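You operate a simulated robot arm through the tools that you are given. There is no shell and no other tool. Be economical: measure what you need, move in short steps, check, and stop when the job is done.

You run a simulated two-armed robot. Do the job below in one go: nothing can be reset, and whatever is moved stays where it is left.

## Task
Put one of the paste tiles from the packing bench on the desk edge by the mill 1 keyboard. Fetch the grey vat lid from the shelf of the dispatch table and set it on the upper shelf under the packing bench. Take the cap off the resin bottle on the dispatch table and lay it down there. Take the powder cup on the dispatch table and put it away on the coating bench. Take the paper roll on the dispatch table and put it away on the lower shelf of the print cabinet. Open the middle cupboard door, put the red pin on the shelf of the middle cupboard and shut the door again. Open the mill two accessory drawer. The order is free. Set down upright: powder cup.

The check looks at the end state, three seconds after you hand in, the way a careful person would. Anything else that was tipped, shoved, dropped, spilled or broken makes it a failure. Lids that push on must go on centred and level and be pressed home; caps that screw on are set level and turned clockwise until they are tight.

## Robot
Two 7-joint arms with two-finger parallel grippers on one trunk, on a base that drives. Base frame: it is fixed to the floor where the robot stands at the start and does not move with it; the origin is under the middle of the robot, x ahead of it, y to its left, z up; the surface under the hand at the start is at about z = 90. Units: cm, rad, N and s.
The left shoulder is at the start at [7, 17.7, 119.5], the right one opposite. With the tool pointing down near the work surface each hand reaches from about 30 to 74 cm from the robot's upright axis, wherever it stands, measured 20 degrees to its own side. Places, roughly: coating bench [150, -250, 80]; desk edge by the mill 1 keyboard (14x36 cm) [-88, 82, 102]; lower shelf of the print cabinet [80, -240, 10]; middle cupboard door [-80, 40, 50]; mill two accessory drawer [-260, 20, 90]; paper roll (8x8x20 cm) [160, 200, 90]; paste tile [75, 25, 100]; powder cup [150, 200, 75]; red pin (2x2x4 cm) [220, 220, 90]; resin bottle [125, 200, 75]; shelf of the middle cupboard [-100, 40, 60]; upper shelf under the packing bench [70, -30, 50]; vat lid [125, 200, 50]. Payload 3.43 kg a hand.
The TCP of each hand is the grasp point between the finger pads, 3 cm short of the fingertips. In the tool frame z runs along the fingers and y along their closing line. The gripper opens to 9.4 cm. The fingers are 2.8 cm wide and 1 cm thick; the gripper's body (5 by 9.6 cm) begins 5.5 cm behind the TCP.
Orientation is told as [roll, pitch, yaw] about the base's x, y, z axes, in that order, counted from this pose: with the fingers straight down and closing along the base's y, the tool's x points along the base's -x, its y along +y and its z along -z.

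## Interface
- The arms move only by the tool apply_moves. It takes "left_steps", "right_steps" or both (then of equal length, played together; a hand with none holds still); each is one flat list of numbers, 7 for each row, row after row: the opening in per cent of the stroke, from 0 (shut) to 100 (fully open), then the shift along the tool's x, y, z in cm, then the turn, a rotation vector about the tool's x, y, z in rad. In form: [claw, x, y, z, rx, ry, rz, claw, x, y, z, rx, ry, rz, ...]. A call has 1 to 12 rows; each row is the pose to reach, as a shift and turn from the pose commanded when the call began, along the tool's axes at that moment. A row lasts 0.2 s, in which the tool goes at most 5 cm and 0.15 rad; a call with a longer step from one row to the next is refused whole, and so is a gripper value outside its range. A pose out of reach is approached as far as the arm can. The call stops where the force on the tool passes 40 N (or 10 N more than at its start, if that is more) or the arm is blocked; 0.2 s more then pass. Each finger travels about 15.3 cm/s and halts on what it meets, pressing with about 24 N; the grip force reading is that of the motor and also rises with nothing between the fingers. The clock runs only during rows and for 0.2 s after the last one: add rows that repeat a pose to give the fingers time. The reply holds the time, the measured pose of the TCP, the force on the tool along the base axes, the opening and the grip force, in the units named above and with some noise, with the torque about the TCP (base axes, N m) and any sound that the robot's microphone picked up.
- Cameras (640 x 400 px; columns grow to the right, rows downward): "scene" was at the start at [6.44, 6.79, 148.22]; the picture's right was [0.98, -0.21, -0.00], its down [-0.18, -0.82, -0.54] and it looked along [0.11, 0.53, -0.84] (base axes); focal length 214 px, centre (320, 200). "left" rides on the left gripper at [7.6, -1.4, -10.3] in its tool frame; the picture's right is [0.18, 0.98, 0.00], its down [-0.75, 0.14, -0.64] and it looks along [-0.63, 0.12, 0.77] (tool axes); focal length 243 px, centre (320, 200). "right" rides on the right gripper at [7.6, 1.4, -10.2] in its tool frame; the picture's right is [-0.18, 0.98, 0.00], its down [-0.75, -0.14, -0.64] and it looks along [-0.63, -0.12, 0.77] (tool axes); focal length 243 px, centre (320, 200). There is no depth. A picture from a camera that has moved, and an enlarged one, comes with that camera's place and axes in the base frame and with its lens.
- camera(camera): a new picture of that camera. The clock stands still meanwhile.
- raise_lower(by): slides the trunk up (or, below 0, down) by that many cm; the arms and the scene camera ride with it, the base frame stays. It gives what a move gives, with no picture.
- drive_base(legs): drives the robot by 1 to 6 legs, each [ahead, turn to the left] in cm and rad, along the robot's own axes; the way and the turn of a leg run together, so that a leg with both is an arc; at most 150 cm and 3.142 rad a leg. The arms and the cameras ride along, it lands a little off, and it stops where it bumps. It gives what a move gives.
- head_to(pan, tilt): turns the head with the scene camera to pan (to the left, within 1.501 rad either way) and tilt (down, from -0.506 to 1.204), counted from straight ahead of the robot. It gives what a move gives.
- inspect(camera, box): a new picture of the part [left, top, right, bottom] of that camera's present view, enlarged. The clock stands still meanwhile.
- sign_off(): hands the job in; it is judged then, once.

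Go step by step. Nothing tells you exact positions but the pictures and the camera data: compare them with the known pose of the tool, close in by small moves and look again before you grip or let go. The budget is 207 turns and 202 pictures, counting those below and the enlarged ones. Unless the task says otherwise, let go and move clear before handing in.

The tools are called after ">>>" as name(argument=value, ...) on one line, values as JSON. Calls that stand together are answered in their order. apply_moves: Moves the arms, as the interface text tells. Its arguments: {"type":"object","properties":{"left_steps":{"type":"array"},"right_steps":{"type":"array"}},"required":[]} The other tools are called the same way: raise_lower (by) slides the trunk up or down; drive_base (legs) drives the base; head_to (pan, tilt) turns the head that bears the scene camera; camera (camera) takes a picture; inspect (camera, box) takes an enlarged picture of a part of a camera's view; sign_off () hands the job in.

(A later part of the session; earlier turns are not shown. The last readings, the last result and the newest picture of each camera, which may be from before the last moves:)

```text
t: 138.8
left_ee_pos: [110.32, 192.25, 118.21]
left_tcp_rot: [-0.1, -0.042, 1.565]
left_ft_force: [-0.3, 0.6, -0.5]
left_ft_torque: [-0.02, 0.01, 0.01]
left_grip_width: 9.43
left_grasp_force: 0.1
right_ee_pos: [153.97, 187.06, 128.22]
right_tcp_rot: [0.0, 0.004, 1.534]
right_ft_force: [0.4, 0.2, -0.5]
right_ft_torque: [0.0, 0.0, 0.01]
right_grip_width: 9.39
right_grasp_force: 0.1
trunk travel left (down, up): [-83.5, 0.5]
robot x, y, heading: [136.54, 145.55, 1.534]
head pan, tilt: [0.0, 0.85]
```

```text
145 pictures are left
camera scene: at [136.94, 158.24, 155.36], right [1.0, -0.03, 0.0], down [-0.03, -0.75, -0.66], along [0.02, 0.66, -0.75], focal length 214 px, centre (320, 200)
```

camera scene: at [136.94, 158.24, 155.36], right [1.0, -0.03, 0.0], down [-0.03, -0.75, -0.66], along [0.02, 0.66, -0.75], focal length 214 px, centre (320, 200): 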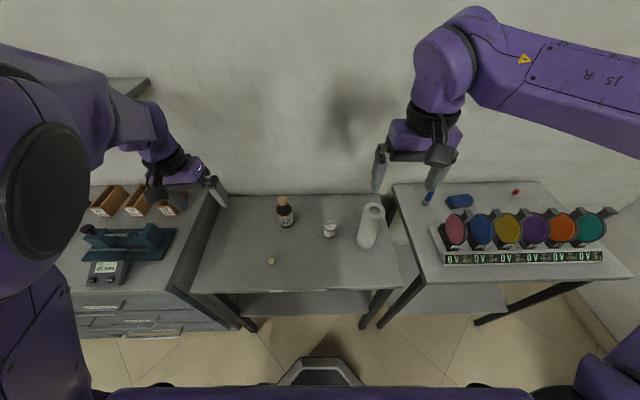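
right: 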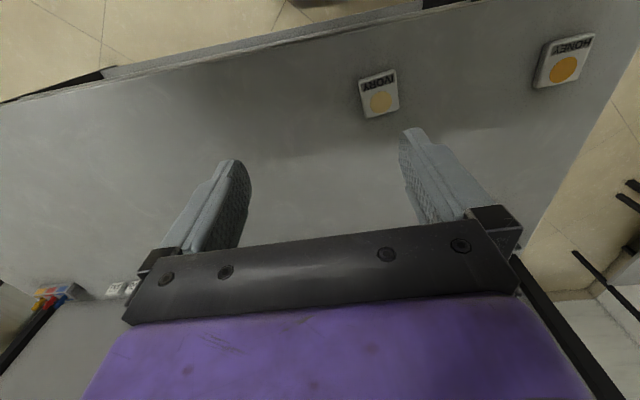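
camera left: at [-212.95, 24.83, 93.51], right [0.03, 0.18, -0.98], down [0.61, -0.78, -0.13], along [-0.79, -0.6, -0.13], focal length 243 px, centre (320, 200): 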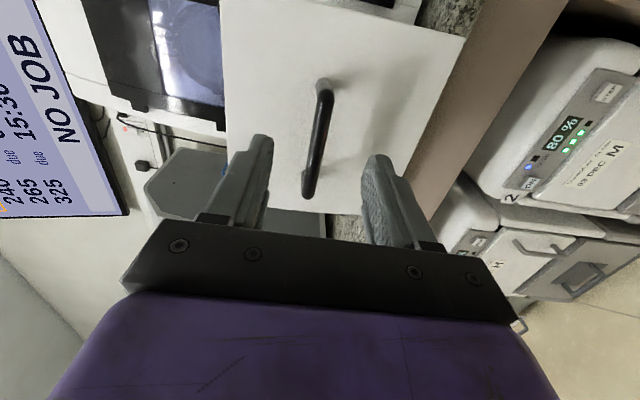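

>>> apply_moves(left_steps=[100, 0, -3, 0, -0.05, 0.02, 0, 100, 0, -6, 0, -0.1, 0.043, 0, 100, 0, -9, 0, -0.1, 0.043, 0, 100, 0, -12, 0, -0.1, 0.043, 0])

>>> raise_lower(by=-14)

>>> camera(camera="scene")

>>> camera(camera="left")

>>> camera(camera="right")

```text
t: 139.8
left_ee_pos: [120.31, 190.72, 114.05]
left_tcp_rot: [-0.067, -0.028, 1.576]
left_ft_force: [0.1, 0.8, -0.2]
left_ft_torque: [0.06, 0.04, -0.05]
left_grip_width: 9.38
left_grasp_force: 0.0
left hand out of reach, approached as far as the arm can: row 1, 2, 3, 4
right_ee_pos: [154.03, 186.92, 128.27]
right_tcp_rot: [0.003, 0.002, 1.534]
right_ft_force: [0.3, -0.8, -0.4]
right_ft_torque: [-0.01, 0.02, 0.01]
right_grip_width: 9.41
right_grasp_force: 0.0
trunk travel left (down, up): [-83.5, 0.5]
robot x, y, heading: [136.55, 145.65, 1.537]
head pan, tilt: [0.0, 0.85]
```

```text
t: 141.5
left_ee_pos: [120.67, 190.74, 100.25]
left_tcp_rot: [-0.072, -0.031, 1.568]
left_ft_force: [-0.9, 0.7, -0.1]
left_ft_torque: [0.01, 0.0, -0.03]
left_grip_width: 9.4
left_grasp_force: 0.0
right_ee_pos: [153.97, 186.95, 114.41]
right_tcp_rot: [0.0, 0.003, 1.534]
right_ft_force: [0.4, -0.3, -0.4]
right_ft_torque: [0.01, -0.01, 0.01]
right_grip_width: 9.41
right_grasp_force: 0.0
trunk travel left (down, up): [-69.5, 14.5]
robot x, y, heading: [136.55, 145.53, 1.537]
head pan, tilt: [0.0, 0.85]
```

```text
144 pictures are left
camera scene: at [136.98, 158.22, 141.36], right [1.0, -0.03, 0.0], down [-0.03, -0.75, -0.66], along [0.02, 0.66, -0.75], focal length 214 px, centre (320, 200)
```

scene: 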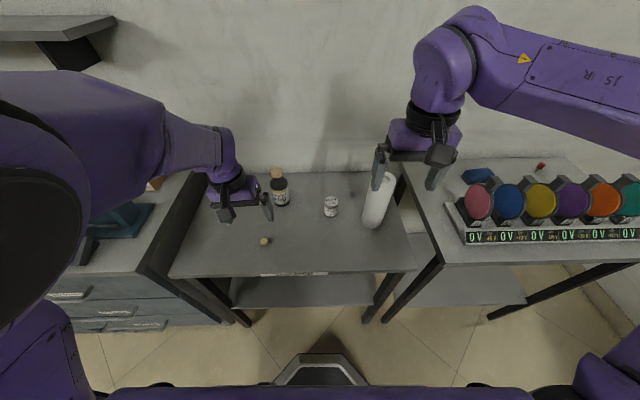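

```text
143 pictures are left
camera left: at [121.2, 182.88, 110.3], right [-0.98, -0.18, -0.08], down [-0.18, 0.73, 0.65], along [-0.06, 0.66, -0.75], focal length 243 px, centre (320, 200)
```

left: 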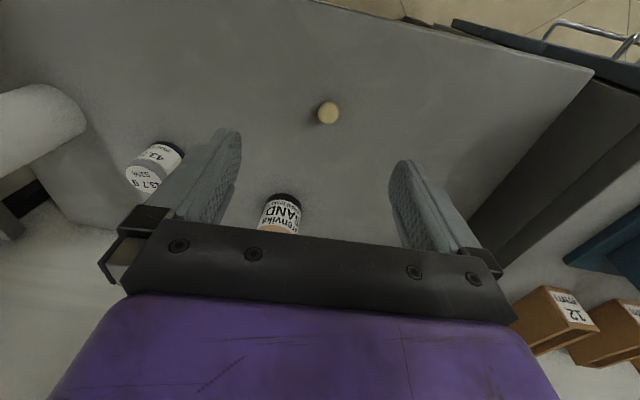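

```text
142 pictures are left
camera right: at [152.31, 179.47, 124.53], right [-0.98, 0.22, 0.0], down [0.17, 0.75, 0.64], along [0.14, 0.62, -0.77], focal length 243 px, centre (320, 200)
```

right: 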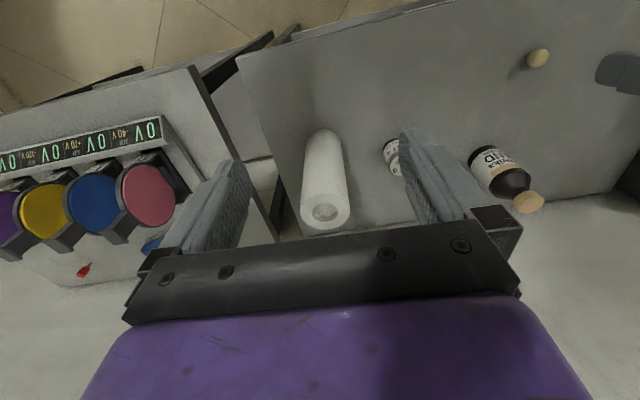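

>>> inspect(camera="scene", box=[240, 150, 420, 262])

>>> inspect(camera="right", box=[370, 110, 570, 235])

```text
3.56 times, centred on (330, 206) of scene
camera zoom: at [136.98, 158.22, 141.36], right [1.0, -0.03, 0.0], down [-0.03, -0.75, -0.66], along [0.02, 0.66, -0.75], focal length 763 px, centre (284, 179)
```

zoom: 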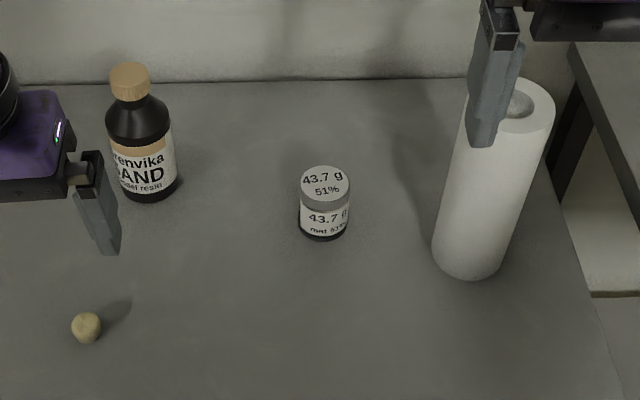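

```text
3.20 times, centred on (470, 172) of right
camera zoom: at [152.31, 179.47, 124.53], right [-0.98, 0.22, 0.0], down [0.17, 0.75, 0.64], along [0.14, 0.62, -0.77], focal length 776 px, centre (-160, 288)
```

zoom: 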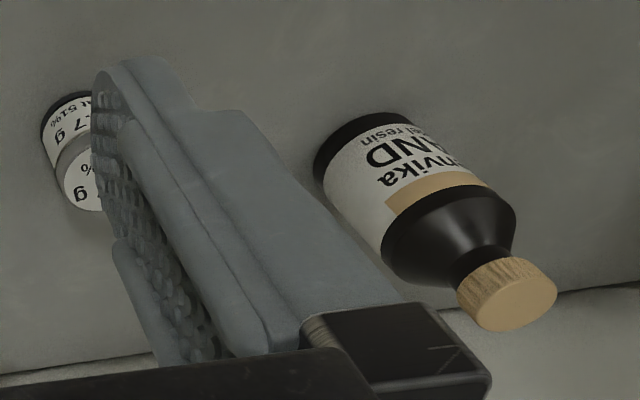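

Bottle at about (123, 215), cap top z≈92. I'll shift the robot left so both hands can work on the bottle: left grips the body tilted, right takes the cap from above.

>>> raise_lower(by=14)

>>> drive_base(legs=[[-30, 0], [0, 0.48], [37, 0], [0, -0.45]])

>>> camera(camera="scene")

```text
t: 143.2
left_ee_pos: [120.57, 190.66, 114.21]
left_tcp_rot: [-0.072, -0.032, 1.57]
left_ft_force: [1.2, -1.4, 0.3]
left_ft_torque: [0.01, -0.03, 0.04]
left_grip_width: 9.38
left_grasp_force: 0.1
right_ee_pos: [153.93, 187.07, 128.28]
right_tcp_rot: [0.0, 0.001, 1.534]
right_ft_force: [0.2, 0.4, -0.4]
right_ft_torque: [-0.03, 0.03, 0.05]
right_grip_width: 9.42
right_grasp_force: 0.2
trunk travel left (down, up): [-83.5, 0.5]
robot x, y, heading: [136.7, 145.56, 1.537]
head pan, tilt: [0.0, 0.85]
```

```text
t: 149.8
left_ee_pos: [101.46, 192.68, 114.11]
left_tcp_rot: [-0.073, -0.03, 1.612]
left_ft_force: [0.4, 0.7, -0.1]
left_ft_torque: [-0.05, 0.0, -0.02]
left_grip_width: 9.39
left_grasp_force: 0.1
right_ee_pos: [135.01, 190.48, 128.32]
right_tcp_rot: [0.001, 0.002, 1.579]
right_ft_force: [-0.3, 0.1, 0.1]
right_ft_torque: [0.0, -0.02, 0.0]
right_grip_width: 9.39
right_grasp_force: 0.0
trunk travel left (down, up): [-83.5, 0.5]
robot x, y, heading: [119.73, 148.43, 1.581]
head pan, tilt: [0.0, 0.85]
```

```text
139 pictures are left
camera scene: at [119.33, 161.02, 155.35], right [1.0, 0.01, 0.0], down [0.01, -0.75, -0.66], along [-0.01, 0.66, -0.75], focal length 214 px, centre (320, 200)
```

scene: 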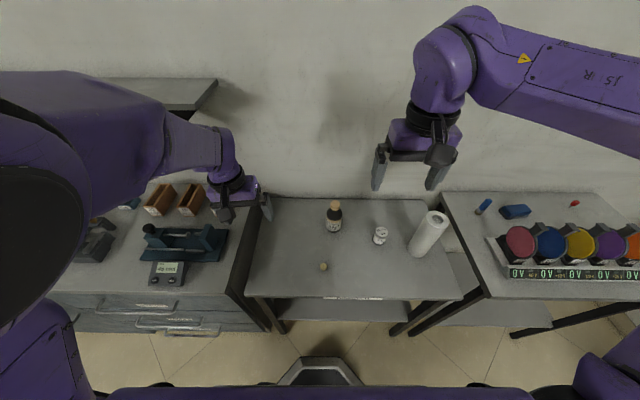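

>>> apply_moves(right_steps=[100, 0, -4, 0, 0, 0, 0, 100, 0, -8, 0, 0, 0, 0, 100, 0, -12, 0, 0, 0, 0, 100, 0, -15, 0, 0, 0, 0, 100, 0, -15, 0, 0, 0, 0, 100, 0, -15, 0, 0, 0, 0, 100, 0, -15, 0, 0, 0, 0], left_steps=[100, -2, -3.2, 1.4, -0.01, -0.11, 0.005, 100, -4, -6.4, 2.8, -0.02, -0.22, 0.01, 100, -6, -9.6, 4.2, -0.03, -0.33, 0.015, 100, -8, -12.8, 5.6, -0.04, -0.44, 0.02, 100, -10, -16, 7, -0.05, -0.55, 0.03, 100, -12, -19.3, 8.4, -0.06, -0.66, 0.035, 100, -13.3, -22.5, 9.6, -0.07, -0.755, 0.04])

>>> camera(camera="left")

>>> camera(camera="scene")

```text
t: 151.7
left_ee_pos: [122.42, 208.71, 108.23]
left_tcp_rot: [-0.055, -0.79, 1.683]
left_ft_force: [0.4, -0.4, 0.5]
left_ft_torque: [0.0, 0.0, 0.01]
left_grip_width: 9.41
left_grasp_force: 0.1
left hand out of reach, approached as far as the arm can: row 3, 4, 5, 6
right_ee_pos: [147.35, 188.14, 122.88]
right_tcp_rot: [0.003, 0.002, 1.577]
right_ft_force: [-0.4, -0.7, 0.2]
right_ft_torque: [-0.02, 0.0, -0.01]
right_grip_width: 9.41
right_grasp_force: 0.0
right hand out of reach, approached as far as the arm can: row 2, 3, 4, 5, 6, 7
trunk travel left (down, up): [-83.5, 0.5]
robot x, y, heading: [119.36, 148.09, 1.582]
head pan, tilt: [0.0, 0.85]
stopped in row 7 (left hand): the arm was blocked; the commanded pose is now the measured one
```

```text
138 pictures are left
camera left: at [124.61, 196.31, 110.0], right [-0.97, -0.2, -0.17], down [-0.18, 0.06, 0.98], along [-0.19, 0.98, -0.1], focal length 243 px, centre (320, 200)
```

left: 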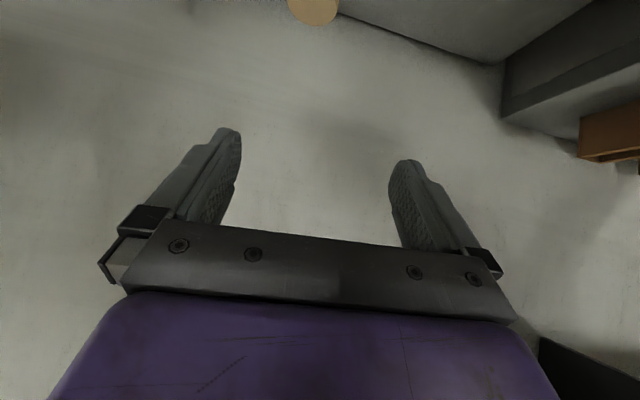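

```text
137 pictures are left
camera scene: at [119.64, 160.97, 155.35], right [1.0, 0.01, 0.0], down [0.01, -0.75, -0.66], along [-0.01, 0.66, -0.75], focal length 214 px, centre (320, 200)
```

scene: 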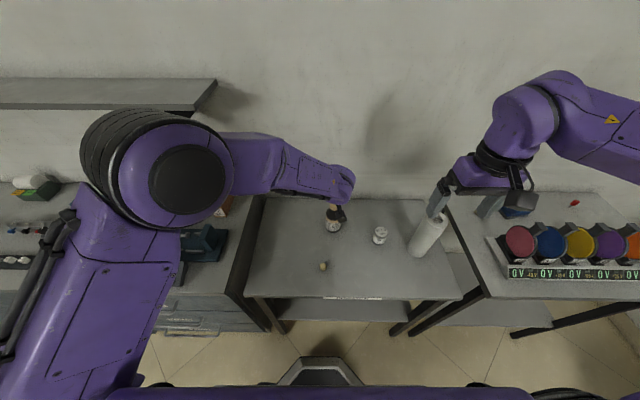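

>>> head_to(pan=0.7, tilt=0.4)

>>> camera(camera="scene")

```text
t: 152.7
left_ee_pos: [122.37, 208.78, 108.15]
left_tcp_rot: [-0.056, -0.789, 1.681]
left_ft_force: [-0.2, -0.1, 0.0]
left_ft_torque: [0.05, -0.01, 0.01]
left_grip_width: 9.42
left_grasp_force: 0.0
right_ee_pos: [147.17, 188.22, 122.92]
right_tcp_rot: [0.001, 0.005, 1.577]
right_ft_force: [0.0, -0.3, 0.1]
right_ft_torque: [0.01, 0.02, 0.0]
right_grip_width: 9.4
right_grasp_force: 0.1
trunk travel left (down, up): [-83.5, 0.5]
robot x, y, heading: [119.42, 148.33, 1.579]
head pan, tilt: [0.7, 0.4]
```

```text
136 pictures are left
camera scene: at [113.61, 160.3, 159.26], right [0.76, 0.65, 0.0], down [0.25, -0.3, -0.92], along [-0.6, 0.7, -0.39], focal length 214 px, centre (320, 200)
```

scene: 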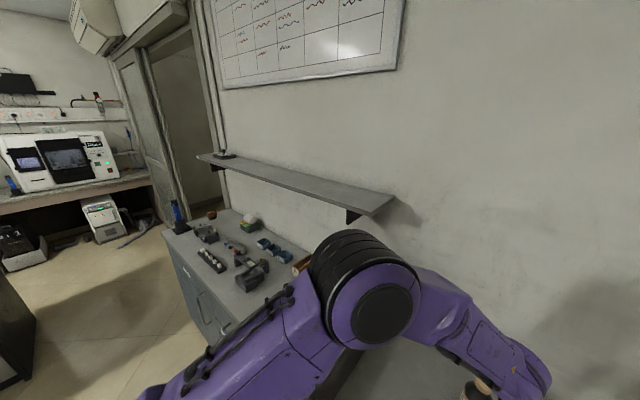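

>>> apply_moves(left_steps=[100, 3.5, -0.4, 2.6, 0, 0, 0, 100, 7, -0.8, 5.2, 0, 0, 0, 100, 10.5, -1.2, 7.8, 0, 0, 0, 100, 14.3, -1.6, 10.5, 0, 0, 0])

>>> head_to(pan=0, tilt=0.85)

>>> camera(camera="scene")

>>> camera(camera="left")

```text
t: 153.7
left_ee_pos: [124.73, 206.14, 90.33]
left_tcp_rot: [-0.051, -0.792, 1.677]
left_ft_force: [0.2, 0.1, -0.3]
left_ft_torque: [-0.03, 0.01, -0.01]
left_grip_width: 9.41
left_grasp_force: 0.0
right_ee_pos: [147.09, 188.27, 122.86]
right_tcp_rot: [0.0, 0.004, 1.578]
right_ft_force: [0.4, 0.3, 0.3]
right_ft_torque: [0.01, 0.01, 0.03]
right_grip_width: 9.41
right_grasp_force: 0.0
trunk travel left (down, up): [-83.5, 0.5]
robot x, y, heading: [119.76, 148.06, 1.579]
head pan, tilt: [0.7, 0.4]
```

```text
t: 154.8
left_ee_pos: [124.69, 206.17, 90.44]
left_tcp_rot: [-0.054, -0.791, 1.677]
left_ft_force: [-1.1, -0.6, -1.0]
left_ft_torque: [0.03, 0.01, -0.02]
left_grip_width: 9.4
left_grasp_force: 0.0
right_ee_pos: [147.15, 188.18, 122.84]
right_tcp_rot: [-0.001, 0.002, 1.579]
right_ft_force: [0.1, -0.8, 0.0]
right_ft_torque: [0.0, 0.04, 0.03]
right_grip_width: 9.39
right_grasp_force: 0.0
trunk travel left (down, up): [-83.5, 0.5]
robot x, y, heading: [119.53, 148.2, 1.576]
head pan, tilt: [0.0, 0.85]
```

```text
135 pictures are left
camera scene: at [119.41, 161.02, 155.35], right [1.0, 0.01, 0.0], down [0.01, -0.75, -0.66], along [-0.01, 0.66, -0.75], focal length 214 px, centre (320, 200)
```

scene: 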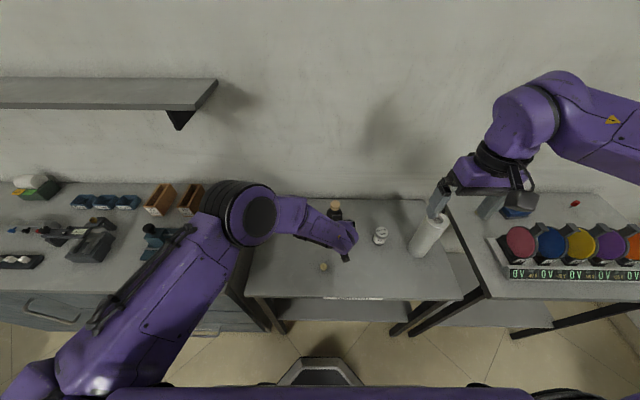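

```text
134 pictures are left
camera left: at [126.85, 193.71, 92.33], right [-0.97, -0.2, -0.17], down [-0.18, 0.06, 0.98], along [-0.18, 0.98, -0.09], focal length 243 px, centre (320, 200)
```

left: 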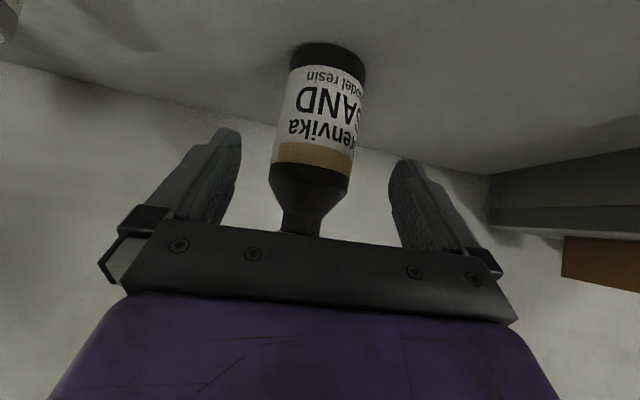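

>>> inspect(camera="scene", box=[290, 180, 450, 280])

>>> camera(camera="right")

```text
4.00 times, centred on (370, 230) of scene
camera zoom: at [119.41, 161.02, 155.35], right [1.0, 0.01, 0.0], down [0.01, -0.75, -0.66], along [-0.01, 0.66, -0.75], focal length 858 px, centre (120, 80)
```

zoom: 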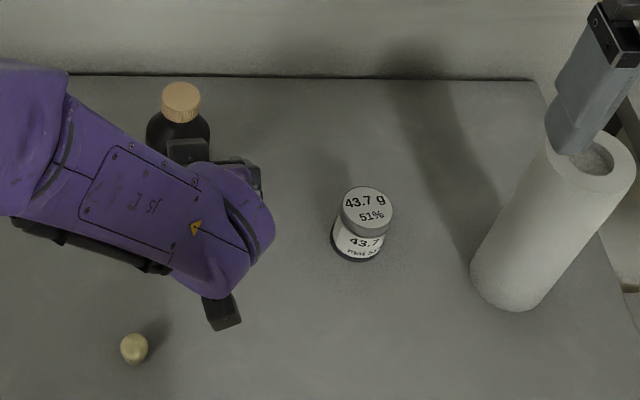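

```text
132 pictures are left
camera right: at [145.91, 180.58, 133.16], right [-0.98, 0.18, 0.0], down [0.14, 0.76, 0.64], along [0.11, 0.63, -0.77], focal length 243 px, centre (320, 200)
```

right: 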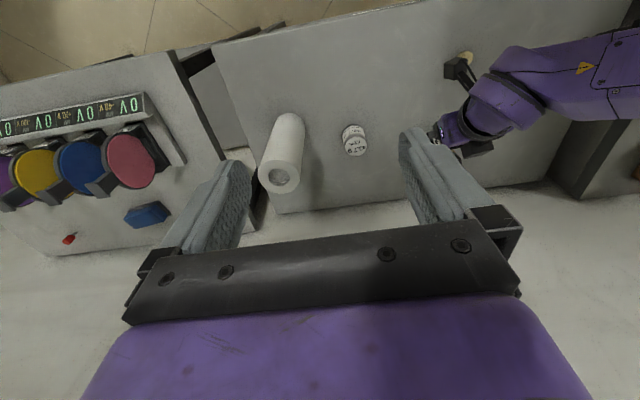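

Table top is ≈79.7, cap top ≈(124.3, 212, 95). I advance the left hand around the bottle body.

>>> apply_moves(left_steps=[100, 0, 0, 2.5, 0, 0, 0, 100, 0, 0, 5, 0, 0, 0, 100, 0.2, 0, 7.3, 0, 0, 0, 100, 0.2, 0, 7.3, 0, 0, 0])

>>> camera(camera="left")

>>> inspect(camera="scene", box=[290, 180, 450, 280])

```text
t: 155.8
left_ee_pos: [124.53, 210.98, 85.02]
left_tcp_rot: [-0.052, -0.791, 1.676]
left_ft_force: [0.2, 0.5, 0.9]
left_ft_torque: [-0.02, 0.0, -0.02]
left_grip_width: 9.4
left_grasp_force: 0.1
right_ee_pos: [147.22, 188.23, 122.93]
right_tcp_rot: [0.001, 0.003, 1.576]
right_ft_force: [0.2, 0.4, -0.3]
right_ft_torque: [0.05, 0.01, -0.03]
right_grip_width: 9.42
right_grasp_force: 0.1
trunk travel left (down, up): [-83.5, 0.5]
robot x, y, heading: [119.52, 148.13, 1.581]
head pan, tilt: [0.0, 0.85]
```

```text
131 pictures are left
camera left: at [126.79, 198.77, 87.02], right [-0.97, -0.2, -0.17], down [-0.18, 0.06, 0.98], along [-0.18, 0.98, -0.09], focal length 243 px, centre (320, 200)
```

left: 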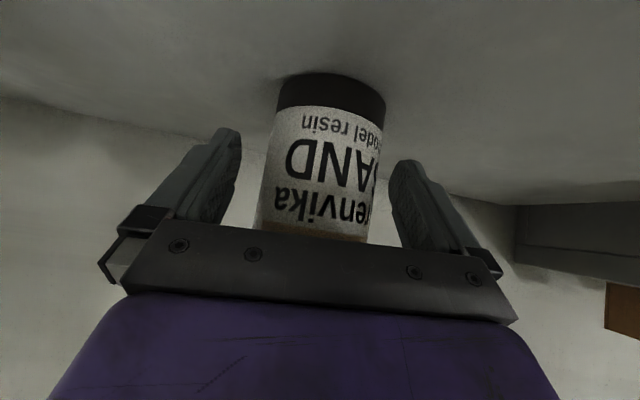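

```text
4.00 times, centred on (370, 230) of scene
camera zoom: at [119.45, 160.98, 155.35], right [1.0, 0.01, 0.0], down [0.01, -0.75, -0.66], along [-0.01, 0.66, -0.75], focal length 858 px, centre (120, 80)
```

zoom: 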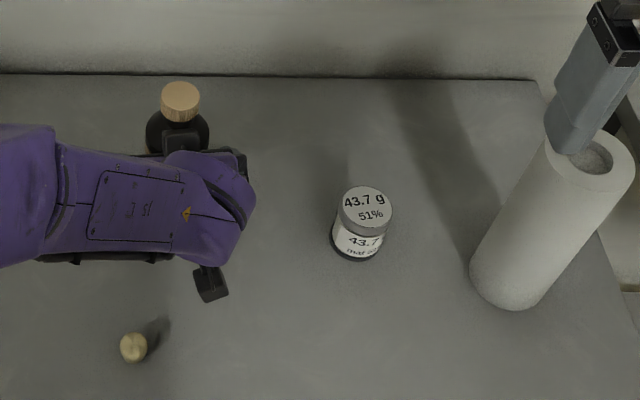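

>>> apply_moves(left_steps=[100, 0, 0.4, 0.6, 0, 0, 0, 85, 0, 0.4, 0.6, 0, 0, 0, 70, 0, 0.4, 0.6, 0, 0, 0, 50, 0, 0.4, 0.6, 0, 0, 0, 50, 0, 0.4, 0.6, 0, 0, 0])

>>> camera(camera="left")

>>> inspect(camera="scene", box=[290, 180, 450, 280])

```text
t: 157.0
left_ee_pos: [124.27, 211.54, 84.83]
left_tcp_rot: [-0.054, -0.792, 1.678]
left_ft_force: [0.4, -0.9, 1.6]
left_ft_torque: [-0.01, 0.05, -0.01]
left_grip_width: 6.24
left_grasp_force: 24.2
right_ee_pos: [147.2, 188.21, 122.7]
right_tcp_rot: [0.002, 0.003, 1.578]
right_ft_force: [0.0, -0.8, -0.6]
right_ft_torque: [0.01, 0.03, 0.0]
right_grip_width: 9.41
right_grasp_force: 0.1
trunk travel left (down, up): [-83.5, 0.5]
robot x, y, heading: [119.32, 148.19, 1.579]
head pan, tilt: [0.0, 0.85]
```

```text
129 pictures are left
camera left: at [126.42, 199.21, 86.64], right [-0.97, -0.2, -0.17], down [-0.18, 0.06, 0.98], along [-0.18, 0.98, -0.09], focal length 243 px, centre (320, 200)
```

left: 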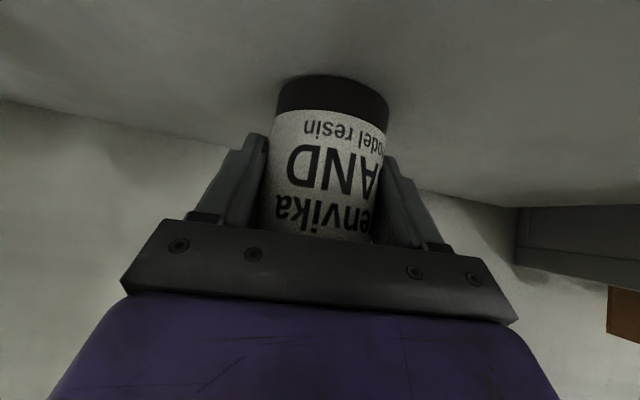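

```text
4.00 times, centred on (370, 230) of scene
camera zoom: at [119.46, 160.97, 155.35], right [1.0, 0.01, 0.0], down [0.01, -0.75, -0.66], along [-0.01, 0.66, -0.75], focal length 858 px, centre (120, 80)
```

zoom: 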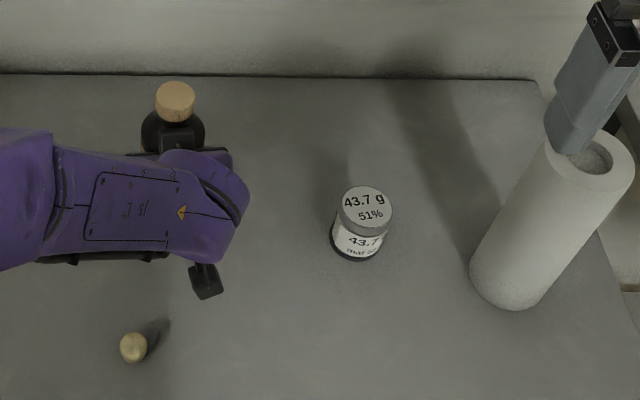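

Bottle is held (6.2 cm). Now the right hand goes above the cap, turned so its camera clears the left wrist.

>>> apply_moves(right_steps=[100, -3, 3, 0.5, 0, 0, -0.1, 100, -6, 6, 1, 0, 0, -0.2, 100, -9, 9, 2, 0, 0, -0.3, 100, -12, 12, 3, 0, 0, -0.42, 100, -15, 15, 4, 0, 0, -0.54, 100, -18, 18, 5, 0, 0, -0.66, 100, -21, 21, 6, 0, 0, -0.78, 100, -23.8, 23.5, 7, 0, 0, -0.82, 100, -23.8, 23.5, 9, 0, 0, -0.82, 100, -23.8, 23.5, 9, 0, 0, -0.82])

>>> camera(camera="right")

>>> camera(camera="scene")

```text
t: 159.2
left_ee_pos: [124.19, 211.73, 84.87]
left_tcp_rot: [-0.051, -0.793, 1.68]
left_ft_force: [-0.7, -0.3, 4.0]
left_ft_torque: [-0.01, 0.16, 0.04]
left_grip_width: 6.21
left_grasp_force: 24.6
right_ee_pos: [139.02, 188.81, 109.65]
right_tcp_rot: [-0.013, 0.04, 2.041]
right_ft_force: [-0.1, 0.4, -0.2]
right_ft_torque: [-0.02, 0.0, 0.01]
right_grip_width: 9.39
right_grasp_force: 0.0
right hand out of reach, approached as far as the arm can: row 1, 2, 3, 4, 5, 6, 7, 8, 9, 10
trunk travel left (down, up): [-83.5, 0.5]
robot x, y, heading: [119.44, 148.36, 1.576]
head pan, tilt: [0.0, 0.85]
```

```text
127 pictures are left
camera right: at [141.05, 181.67, 120.21], right [-0.96, -0.28, -0.02], down [-0.24, 0.75, 0.61], along [-0.16, 0.59, -0.79], focal length 243 px, centre (320, 200)
```

right: 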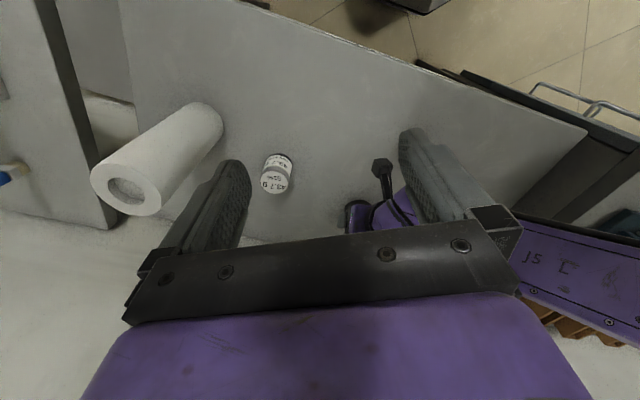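

```text
126 pictures are left
camera scene: at [119.42, 160.92, 155.36], right [1.0, 0.01, 0.0], down [0.01, -0.75, -0.66], along [-0.01, 0.66, -0.75], focal length 214 px, centre (320, 200)
```

scene: 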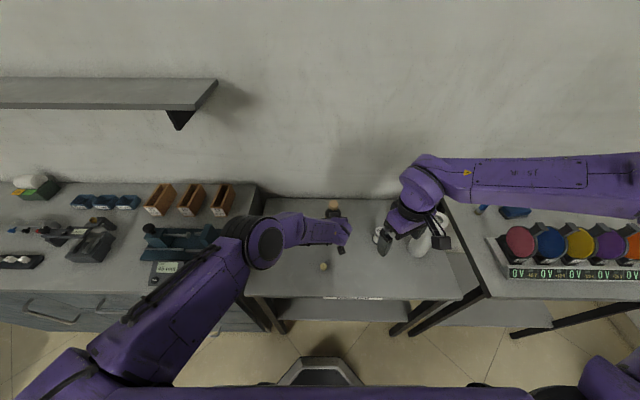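

>>> apply_moves(right_steps=[100, -2, 0, -2, 0, 0, 0, 100, -6, 0.5, -3, 0, 0, 0, 100, -10.5, 1, -3, 0, 0, 0, 100, -15, 1.5, -3, 0, 0, 0, 100, -19.5, 2, -3, 0, 0, 0, 100, -24, 2.5, -3, 0, 0, 0, 100, -27.6, 3.1, -3, 0, 0, 0])

>>> camera(camera="right")

>>> camera(camera="scene")

```text
t: 160.8
left_ee_pos: [124.24, 211.69, 84.69]
left_tcp_rot: [-0.051, -0.793, 1.678]
left_ft_force: [1.1, -0.1, 4.4]
left_ft_torque: [0.07, 0.14, 0.0]
left_grip_width: 6.23
left_grasp_force: 23.8
right_ee_pos: [138.4, 189.64, 109.82]
right_tcp_rot: [-0.016, 0.039, 2.041]
right_ft_force: [-0.2, -0.4, 0.3]
right_ft_torque: [0.02, -0.01, -0.01]
right_grip_width: 9.39
right_grasp_force: 0.0
right hand out of reach, approached as far as the arm can: row 1, 2, 3, 4, 5, 6, 7
trunk travel left (down, up): [-83.5, 0.5]
robot x, y, heading: [119.41, 148.26, 1.582]
head pan, tilt: [0.0, 0.85]
```

```text
125 pictures are left
camera right: at [140.4, 182.55, 120.42], right [-0.96, -0.28, -0.02], down [-0.23, 0.75, 0.61], along [-0.16, 0.59, -0.79], focal length 243 px, centre (320, 200)
```

right: 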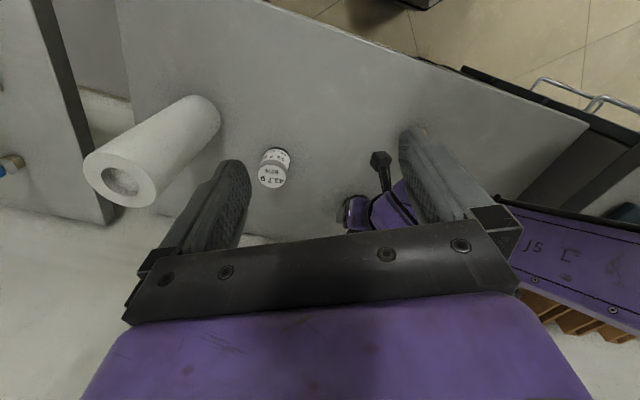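

```text
124 pictures are left
camera scene: at [119.44, 160.93, 155.36], right [1.0, 0.01, 0.0], down [0.01, -0.75, -0.66], along [-0.01, 0.66, -0.75], focal length 214 px, centre (320, 200)
```

scene: 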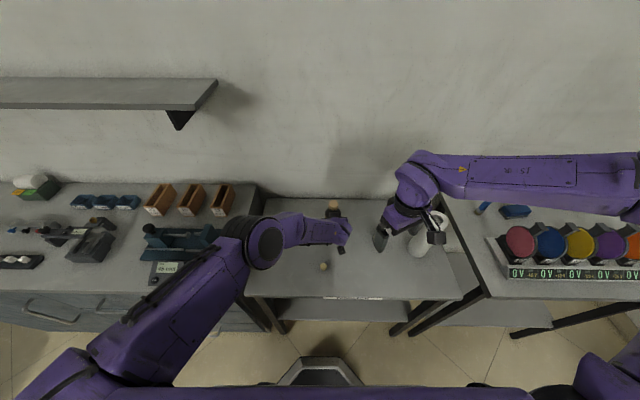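

>>> apply_moves(right_steps=[100, 0, 0, -1, 0, 0, 0.14, 100, 0, 0, -2, 0, 0, 0.28, 100, -1, 0, -3, 0, 0, 0.42, 100, -2, 0, -4, 0, 0, 0.56, 100, -3, 0, -5, 0, 0, 0.7, 100, -3, 0, -5, 0, 0, 0.7])

```text
t: 162.2
left_ee_pos: [124.3, 211.66, 84.91]
left_tcp_rot: [-0.052, -0.793, 1.677]
left_ft_force: [-0.6, 0.2, 4.4]
left_ft_torque: [0.04, 0.23, 0.02]
left_grip_width: 6.19
left_grasp_force: 24.0
right_ee_pos: [136.93, 192.13, 114.83]
right_tcp_rot: [-0.038, 0.022, 1.341]
right_ft_force: [-0.7, 0.3, 0.1]
right_ft_torque: [0.04, -0.02, 0.01]
right_grip_width: 9.39
right_grasp_force: 0.1
trunk travel left (down, up): [-83.5, 0.5]
robot x, y, heading: [119.99, 148.04, 1.58]
head pan, tilt: [0.0, 0.85]
```

>>> apply_moves(right_steps=[100, -2.7, 2.9, 0, 0, 0, 0, 100, -5.4, 5.8, 0, 0, 0, 0, 100, -8.2, 8.7, 0.5, 0, 0, 0, 100, -11, 11.6, 1, 0, 0, 0, 100, -13.7, 14.5, 1, 0, 0, 0, 100, -16.4, 17.4, 1, 0, 0, 0, 100, -16.4, 17.4, 1, 0, 0, 0])

>>> camera(camera="right")

>>> camera(camera="scene")

```text
t: 163.8
left_ee_pos: [124.22, 211.56, 84.88]
left_tcp_rot: [-0.049, -0.792, 1.676]
left_ft_force: [-1.4, 0.4, 2.7]
left_ft_torque: [0.01, 0.23, 0.02]
left_grip_width: 6.19
left_grasp_force: 24.1
right_ee_pos: [123.92, 212.16, 112.97]
right_tcp_rot: [-0.035, 0.024, 1.345]
right_ft_force: [0.3, -0.2, -0.8]
right_ft_torque: [0.01, 0.05, 0.0]
right_grip_width: 9.42
right_grasp_force: 0.1
trunk travel left (down, up): [-83.5, 0.5]
robot x, y, heading: [119.71, 148.07, 1.581]
head pan, tilt: [0.0, 0.85]
```

```text
123 pictures are left
camera right: at [120.59, 205.33, 123.32], right [-0.92, 0.4, -0.04], down [0.29, 0.72, 0.63], along [0.28, 0.56, -0.78], focal length 243 px, centre (320, 200)
```

right: 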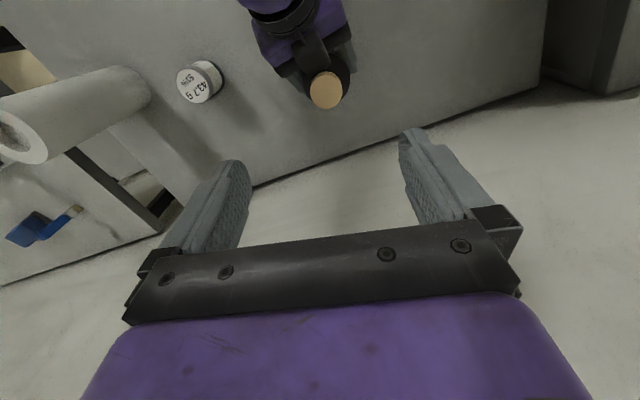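

```text
122 pictures are left
camera scene: at [119.53, 160.92, 155.35], right [1.0, 0.01, 0.0], down [0.01, -0.75, -0.66], along [-0.01, 0.66, -0.75], focal length 214 px, centre (320, 200)
```

scene: 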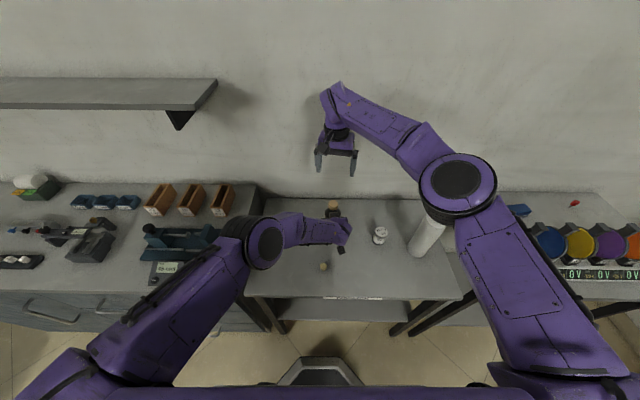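

Cap is right below at (123.9, 211.8). I descend partway and check clearance to the left wrist.

>>> apply_moves(right_steps=[70, 0.3, 0, 4, 0.03, -0.03, 0, 60, 0.3, 0, 8, 0.03, -0.03, 0, 60, 0.3, 0, 12, 0.03, -0.03, 0, 60, 0.3, 0, 12, 0.03, -0.03, 0])

>>> camera(camera="right")

>>> inspect(camera="scene", box=[260, 150, 420, 250])

```text
t: 164.8
left_ee_pos: [124.14, 211.68, 84.92]
left_tcp_rot: [-0.053, -0.793, 1.678]
left_ft_force: [-0.8, 0.1, 4.8]
left_ft_torque: [0.05, 0.24, 0.02]
left_grip_width: 6.17
left_grasp_force: 24.3
right_ee_pos: [124.09, 211.46, 101.07]
right_tcp_rot: [-0.067, -0.007, 1.344]
right_ft_force: [0.4, -0.2, -0.1]
right_ft_torque: [0.03, -0.01, -0.01]
right_grip_width: 5.65
right_grasp_force: 0.0
trunk travel left (down, up): [-83.5, 0.5]
robot x, y, heading: [119.55, 148.37, 1.581]
head pan, tilt: [0.0, 0.85]
```

```text
121 pictures are left
camera right: at [120.45, 204.28, 111.13], right [-0.91, 0.4, -0.06], down [0.26, 0.71, 0.66], along [0.31, 0.58, -0.75], focal length 243 px, centre (320, 200)
```

right: 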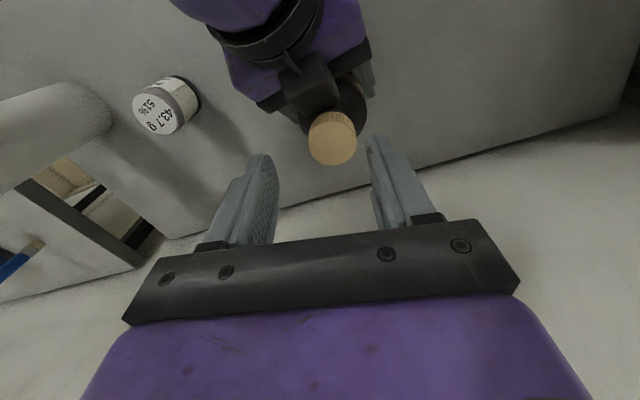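

```text
4.00 times, centred on (340, 200) of scene
camera zoom: at [119.4, 160.92, 155.36], right [1.0, 0.01, 0.0], down [0.01, -0.75, -0.66], along [-0.01, 0.66, -0.75], focal length 858 px, centre (240, 200)
```

zoom: 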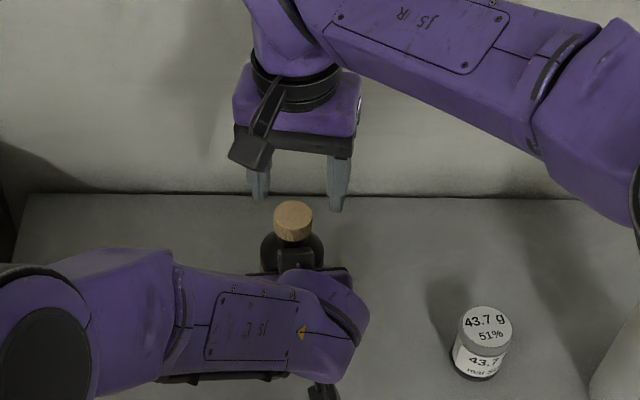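

I'll turn the right wrist so its camera sits on the far side, away from the left forearm.

>>> apply_moves(right_steps=[60, 0, 0, -1, -0.067, 0.007, 0])

>>> apply_moves(right_steps=[60, 0, 0, 0, 0, 0, 0.145, 60, 0, 0, 0, 0, 0, 0.29, 60, 0, 0, 0, 0, 0, 0.435, 60, 0, 0, 0, 0, 0, 0.58, 60, 0, 0, 0, 0, 0, 0.725, 60, 0, 0, 0, 0, 0, 0.87, 60, 0, 0, 0, 0, 0, 1.015, 60, 0, 0, 0, 0, 0, 1.16, 60, 0, 0, 0, 0, 0, 1.305, 60, 0, 0, 0, 0, 0, 1.45, 60, 0, 0, 0, 0, 0, 1.595])

>>> apply_moves(right_steps=[60, 0, 0, 0, 0, 0, 0.145, 60, 0, 0, 0, 0, 0, 0.29, 60, 0, 0, 0, 0, 0, 0.435, 60, 0, 0, 0, 0, 0, 0.58, 60, 0, 0, 0, 0, 0, 0.725, 60, 0, 0, 0, 0, 0, 0.87, 60, 0, 0, 0, 0, 0, 1.015, 60, 0, 0, 0, 0, 0, 1.16, 60, 0, 0, 0, 0, 0, 1.305, 60, 0, 0, 0, 0, 0, 1.45, 60, 0, 0, 0, 0, 0, 1.595])

>>> camera(camera="right")

```text
t: 165.2
left_ee_pos: [124.2, 211.55, 84.83]
left_tcp_rot: [-0.051, -0.792, 1.677]
left_ft_force: [-2.5, 1.3, 4.8]
left_ft_torque: [0.05, 0.26, 0.01]
left_grip_width: 6.2
left_grasp_force: 23.8
right_ee_pos: [124.09, 211.43, 101.98]
right_tcp_rot: [0.001, -0.001, 1.342]
right_ft_force: [0.1, 0.1, 0.4]
right_ft_torque: [0.01, 0.01, -0.03]
right_grip_width: 5.64
right_grasp_force: 0.1
trunk travel left (down, up): [-83.5, 0.5]
robot x, y, heading: [119.6, 148.32, 1.574]
head pan, tilt: [0.0, 0.85]
```

```text
t: 167.6
left_ee_pos: [124.24, 211.47, 84.72]
left_tcp_rot: [-0.051, -0.792, 1.677]
left_ft_force: [-1.4, 1.0, 5.3]
left_ft_torque: [0.07, 0.29, 0.0]
left_grip_width: 6.19
left_grasp_force: 24.2
right_ee_pos: [123.97, 211.48, 102.09]
right_tcp_rot: [-0.001, 0.0, -0.254]
right_ft_force: [-0.7, -0.4, 0.2]
right_ft_torque: [-0.03, -0.02, 0.04]
right_grip_width: 5.65
right_grasp_force: 0.0
trunk travel left (down, up): [-83.5, 0.5]
robot x, y, heading: [119.33, 148.29, 1.577]
head pan, tilt: [0.0, 0.85]
```

```text
t: 170.0
left_ee_pos: [124.21, 211.55, 84.87]
left_tcp_rot: [-0.053, -0.793, 1.676]
left_ft_force: [-0.7, 0.3, 5.5]
left_ft_torque: [0.02, 0.28, 0.03]
left_grip_width: 6.17
left_grasp_force: 24.6
right_ee_pos: [123.86, 211.41, 101.99]
right_tcp_rot: [-0.003, 0.002, -1.849]
right_ft_force: [0.2, 1.4, -0.2]
right_ft_torque: [-0.02, -0.02, 0.02]
right_grip_width: 5.63
right_grasp_force: 0.0
trunk travel left (down, up): [-83.5, 0.5]
robot x, y, heading: [119.72, 147.86, 1.575]
head pan, tilt: [0.0, 0.85]
```

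```text
119 pictures are left
camera right: at [127.56, 218.29, 112.26], right [0.89, -0.45, 0.0], down [-0.34, -0.69, 0.64], along [-0.29, -0.57, -0.77], focal length 243 px, centre (320, 200)
```

right: 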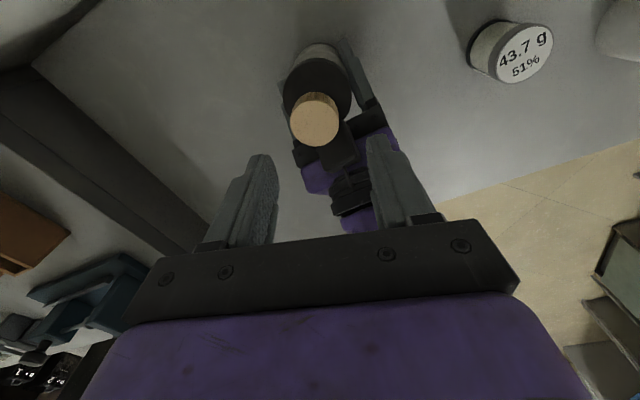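

>>> apply_moves(right_steps=[60, 0.65, 0, 2, 0, 0, 0, 60, 0.65, 0, 5, 0, 0, 0, 60, 0.65, 0, 6.5, 0, 0, 0, 60, 0.65, 0, 7.3, 0, 0, 0, 60, 0.65, 0, 7.3, 0, 0, 0])

>>> camera(camera="right")

>>> inspect(camera="scene", box=[260, 150, 420, 250])

```text
t: 171.2
left_ee_pos: [124.31, 211.54, 84.9]
left_tcp_rot: [-0.053, -0.791, 1.678]
left_ft_force: [-1.5, -1.2, 5.8]
left_ft_torque: [0.0, 0.24, 0.03]
left_grip_width: 6.18
left_grasp_force: 23.6
right_ee_pos: [124.11, 212.0, 94.59]
right_tcp_rot: [0.001, 0.002, -1.846]
right_ft_force: [-0.7, 0.1, -0.1]
right_ft_torque: [0.01, 0.02, -0.04]
right_grip_width: 5.65
right_grasp_force: 0.1
trunk travel left (down, up): [-83.5, 0.5]
robot x, y, heading: [119.75, 148.27, 1.575]
head pan, tilt: [0.0, 0.85]
```

```text
118 pictures are left
camera right: at [127.77, 218.94, 104.91], right [0.9, -0.44, 0.0], down [-0.34, -0.69, 0.64], along [-0.29, -0.57, -0.77], focal length 243 px, centre (320, 200)
```

right: 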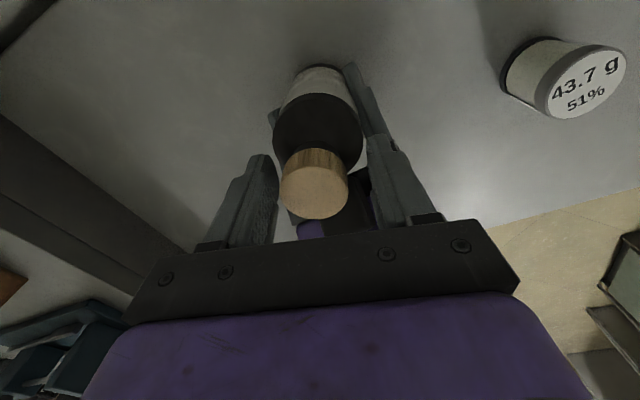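

```text
4.00 times, centred on (340, 200) of scene
camera zoom: at [119.38, 160.9, 155.36], right [1.0, 0.01, 0.0], down [0.01, -0.75, -0.66], along [-0.01, 0.66, -0.75], focal length 858 px, centre (240, 200)
```

zoom: 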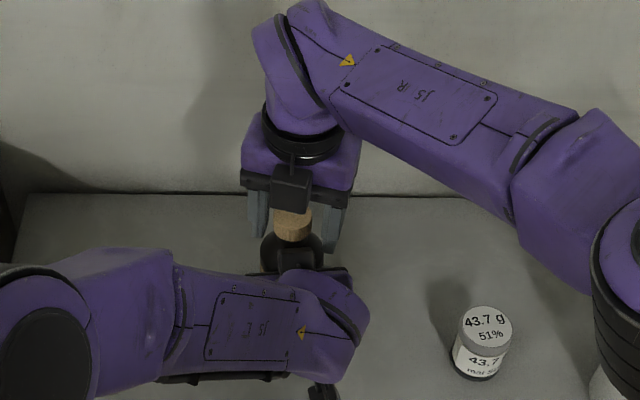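

>>> apply_moves(right_steps=[45, 0, 0, 0.3, 0, 0, 0, 30, 0, 0, 0.3, 0, 0, 0, 20, 0, 0, 0.3, 0, 0, 0, 20, 0, 0, 0.3, 0, 0, 0])

>>> camera(camera="right")

```text
t: 172.2
left_ee_pos: [124.22, 211.49, 84.63]
left_tcp_rot: [-0.054, -0.789, 1.677]
left_ft_force: [1.3, 3.0, -0.2]
left_ft_torque: [-0.33, -0.03, -0.25]
left_grip_width: 6.19
left_grasp_force: 24.1
right_ee_pos: [124.22, 212.09, 94.42]
right_tcp_rot: [-0.001, 0.0, -1.846]
right_ft_force: [-1.4, -1.4, 6.7]
right_ft_torque: [0.19, 0.39, 0.24]
right_grip_width: 3.98
right_grasp_force: 18.2
trunk travel left (down, up): [-83.5, 0.5]
robot x, y, heading: [119.25, 148.21, 1.579]
head pan, tilt: [0.0, 0.85]
```

```text
116 pictures are left
camera right: at [127.75, 218.93, 104.69], right [0.9, -0.44, 0.0], down [-0.34, -0.69, 0.64], along [-0.29, -0.57, -0.77], focal length 243 px, centre (320, 200)
```

right: 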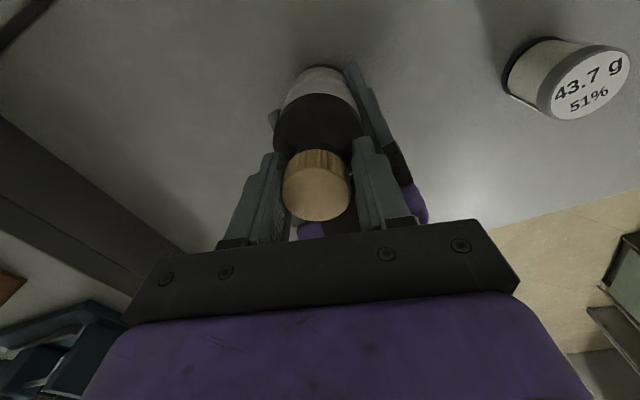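

>>> apply_moves(right_steps=[20, 0, 0, 0, 0, 0, -0.14, 20, 0, 0, 0, 0, 0, -0.28, 20, 0, 0, -0.02, 0, 0, -0.42, 20, 0, 0, -0.04, 0, 0, -0.56, 20, 0, 0, -0.06, 0, 0, -0.7, 20, 0, 0, -0.08, 0, 0, -0.84, 20, 0, 0, -0.1, 0, 0, -0.98, 20, 0, 0, -0.12, 0, 0, -1.12, 20, 0, 0, -0.14, 0, 0, -1.26, 20, 0, 0, -0.16, 0, 0, -1.4, 20, 0, 0, -0.18, 0, 0, -1.54, 20, 0, 0, -0.2, 0, 0, -1.68])

>>> camera(camera="right")

>>> camera(camera="left")

```text
t: 173.5
left_ee_pos: [124.57, 211.19, 84.79]
left_tcp_rot: [-0.053, -0.787, 1.67]
left_ft_force: [-2.1, -2.3, 2.3]
left_ft_torque: [-0.33, 0.66, 0.1]
left_grip_width: 6.24
left_grasp_force: 24.5
right_ee_pos: [124.18, 212.28, 94.6]
right_tcp_rot: [0.004, 0.011, -1.118]
right_ft_force: [0.1, 0.1, 3.7]
right_ft_torque: [0.27, -0.43, -0.04]
right_grip_width: 3.56
right_grasp_force: 23.6
trunk travel left (down, up): [-83.5, 0.5]
robot x, y, heading: [119.57, 147.71, 1.581]
head pan, tilt: [0.0, 0.85]
stopped in row 6 (right hand): the force on the tool passed its limit at 44 N (the readings are from after the stop); the commanded pose is now the measured one
```

```text
115 pictures are left
camera right: at [122.22, 219.63, 104.98], right [0.96, 0.26, 0.0], down [0.2, -0.75, 0.63], along [0.17, -0.61, -0.77], focal length 243 px, centre (320, 200)
```

right: 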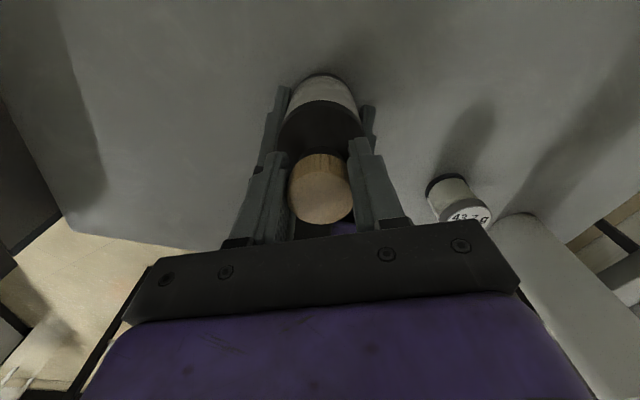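

```text
114 pictures are left
camera left: at [126.64, 198.87, 86.64], right [-0.97, -0.19, -0.17], down [-0.18, 0.06, 0.98], along [-0.18, 0.98, -0.1], focal length 243 px, centre (320, 200)
```

left: 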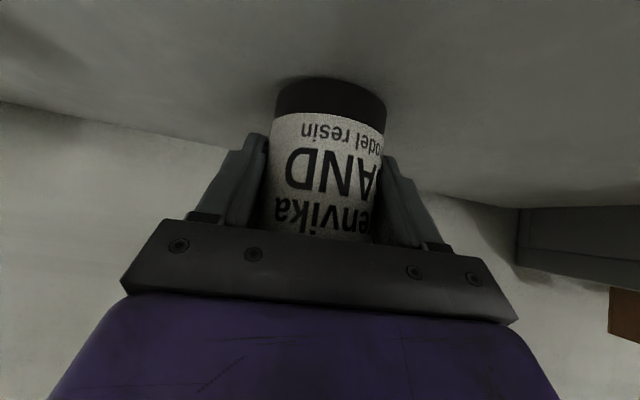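

>>> apply_moves(right_steps=[20, 0, 0, 0, 0, 0, -0.1, 20, 0, 0, 0, 0, 0, -0.2, 20, 0, 0, 0, 0, 0, -0.3, 20, 0, 0, -0.02, 0, 0, -0.4, 20, 0, 0, -0.04, 0, 0, -0.5, 20, 0, 0, -0.06, 0, 0, -0.6, 20, 0, 0, -0.08, 0, 0, -0.7, 20, 0, 0, -0.1, 0, 0, -0.8, 20, 0, 0, -0.12, 0, 0, -0.9, 20, 0, 0, -0.14, 0, 0, -1.0])

>>> inspect(camera="right", box=[220, 100, 420, 240])

```text
t: 174.4
left_ee_pos: [124.83, 211.0, 84.84]
left_tcp_rot: [-0.053, -0.787, 1.664]
left_ft_force: [-0.5, -6.3, 7.1]
left_ft_torque: [0.25, 1.07, 0.54]
left_grip_width: 6.27
left_grasp_force: 23.7
right_ee_pos: [123.79, 212.5, 94.74]
right_tcp_rot: [0.012, 0.015, -0.768]
right_ft_force: [-3.5, 5.6, 0.7]
right_ft_torque: [0.32, -0.26, -0.44]
right_grip_width: 3.54
right_grasp_force: 24.8
trunk travel left (down, up): [-83.5, 0.5]
robot x, y, heading: [119.25, 148.19, 1.58]
head pan, tilt: [0.0, 0.85]
stopped in row 4 (right hand): the force on the tool passed its limit at 41 N (the readings are from after the stop); the commanded pose is now the measured one
```

```text
2.86 times, centred on (320, 170) of right
camera zoom: at [119.56, 218.53, 105.18], right [0.82, 0.58, 0.01], down [0.44, -0.64, 0.63], along [0.37, -0.51, -0.78], focal length 693 px, centre (320, 286)
```

zoom: 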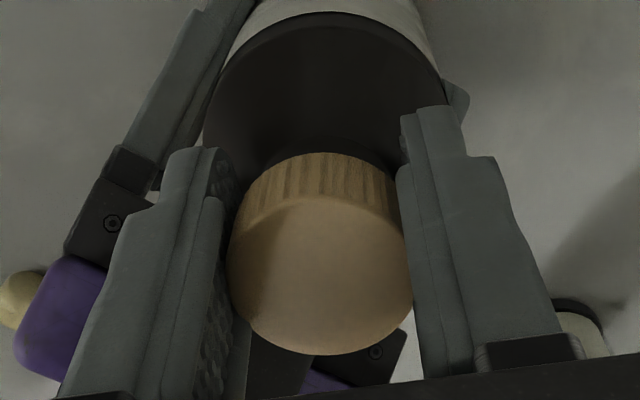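

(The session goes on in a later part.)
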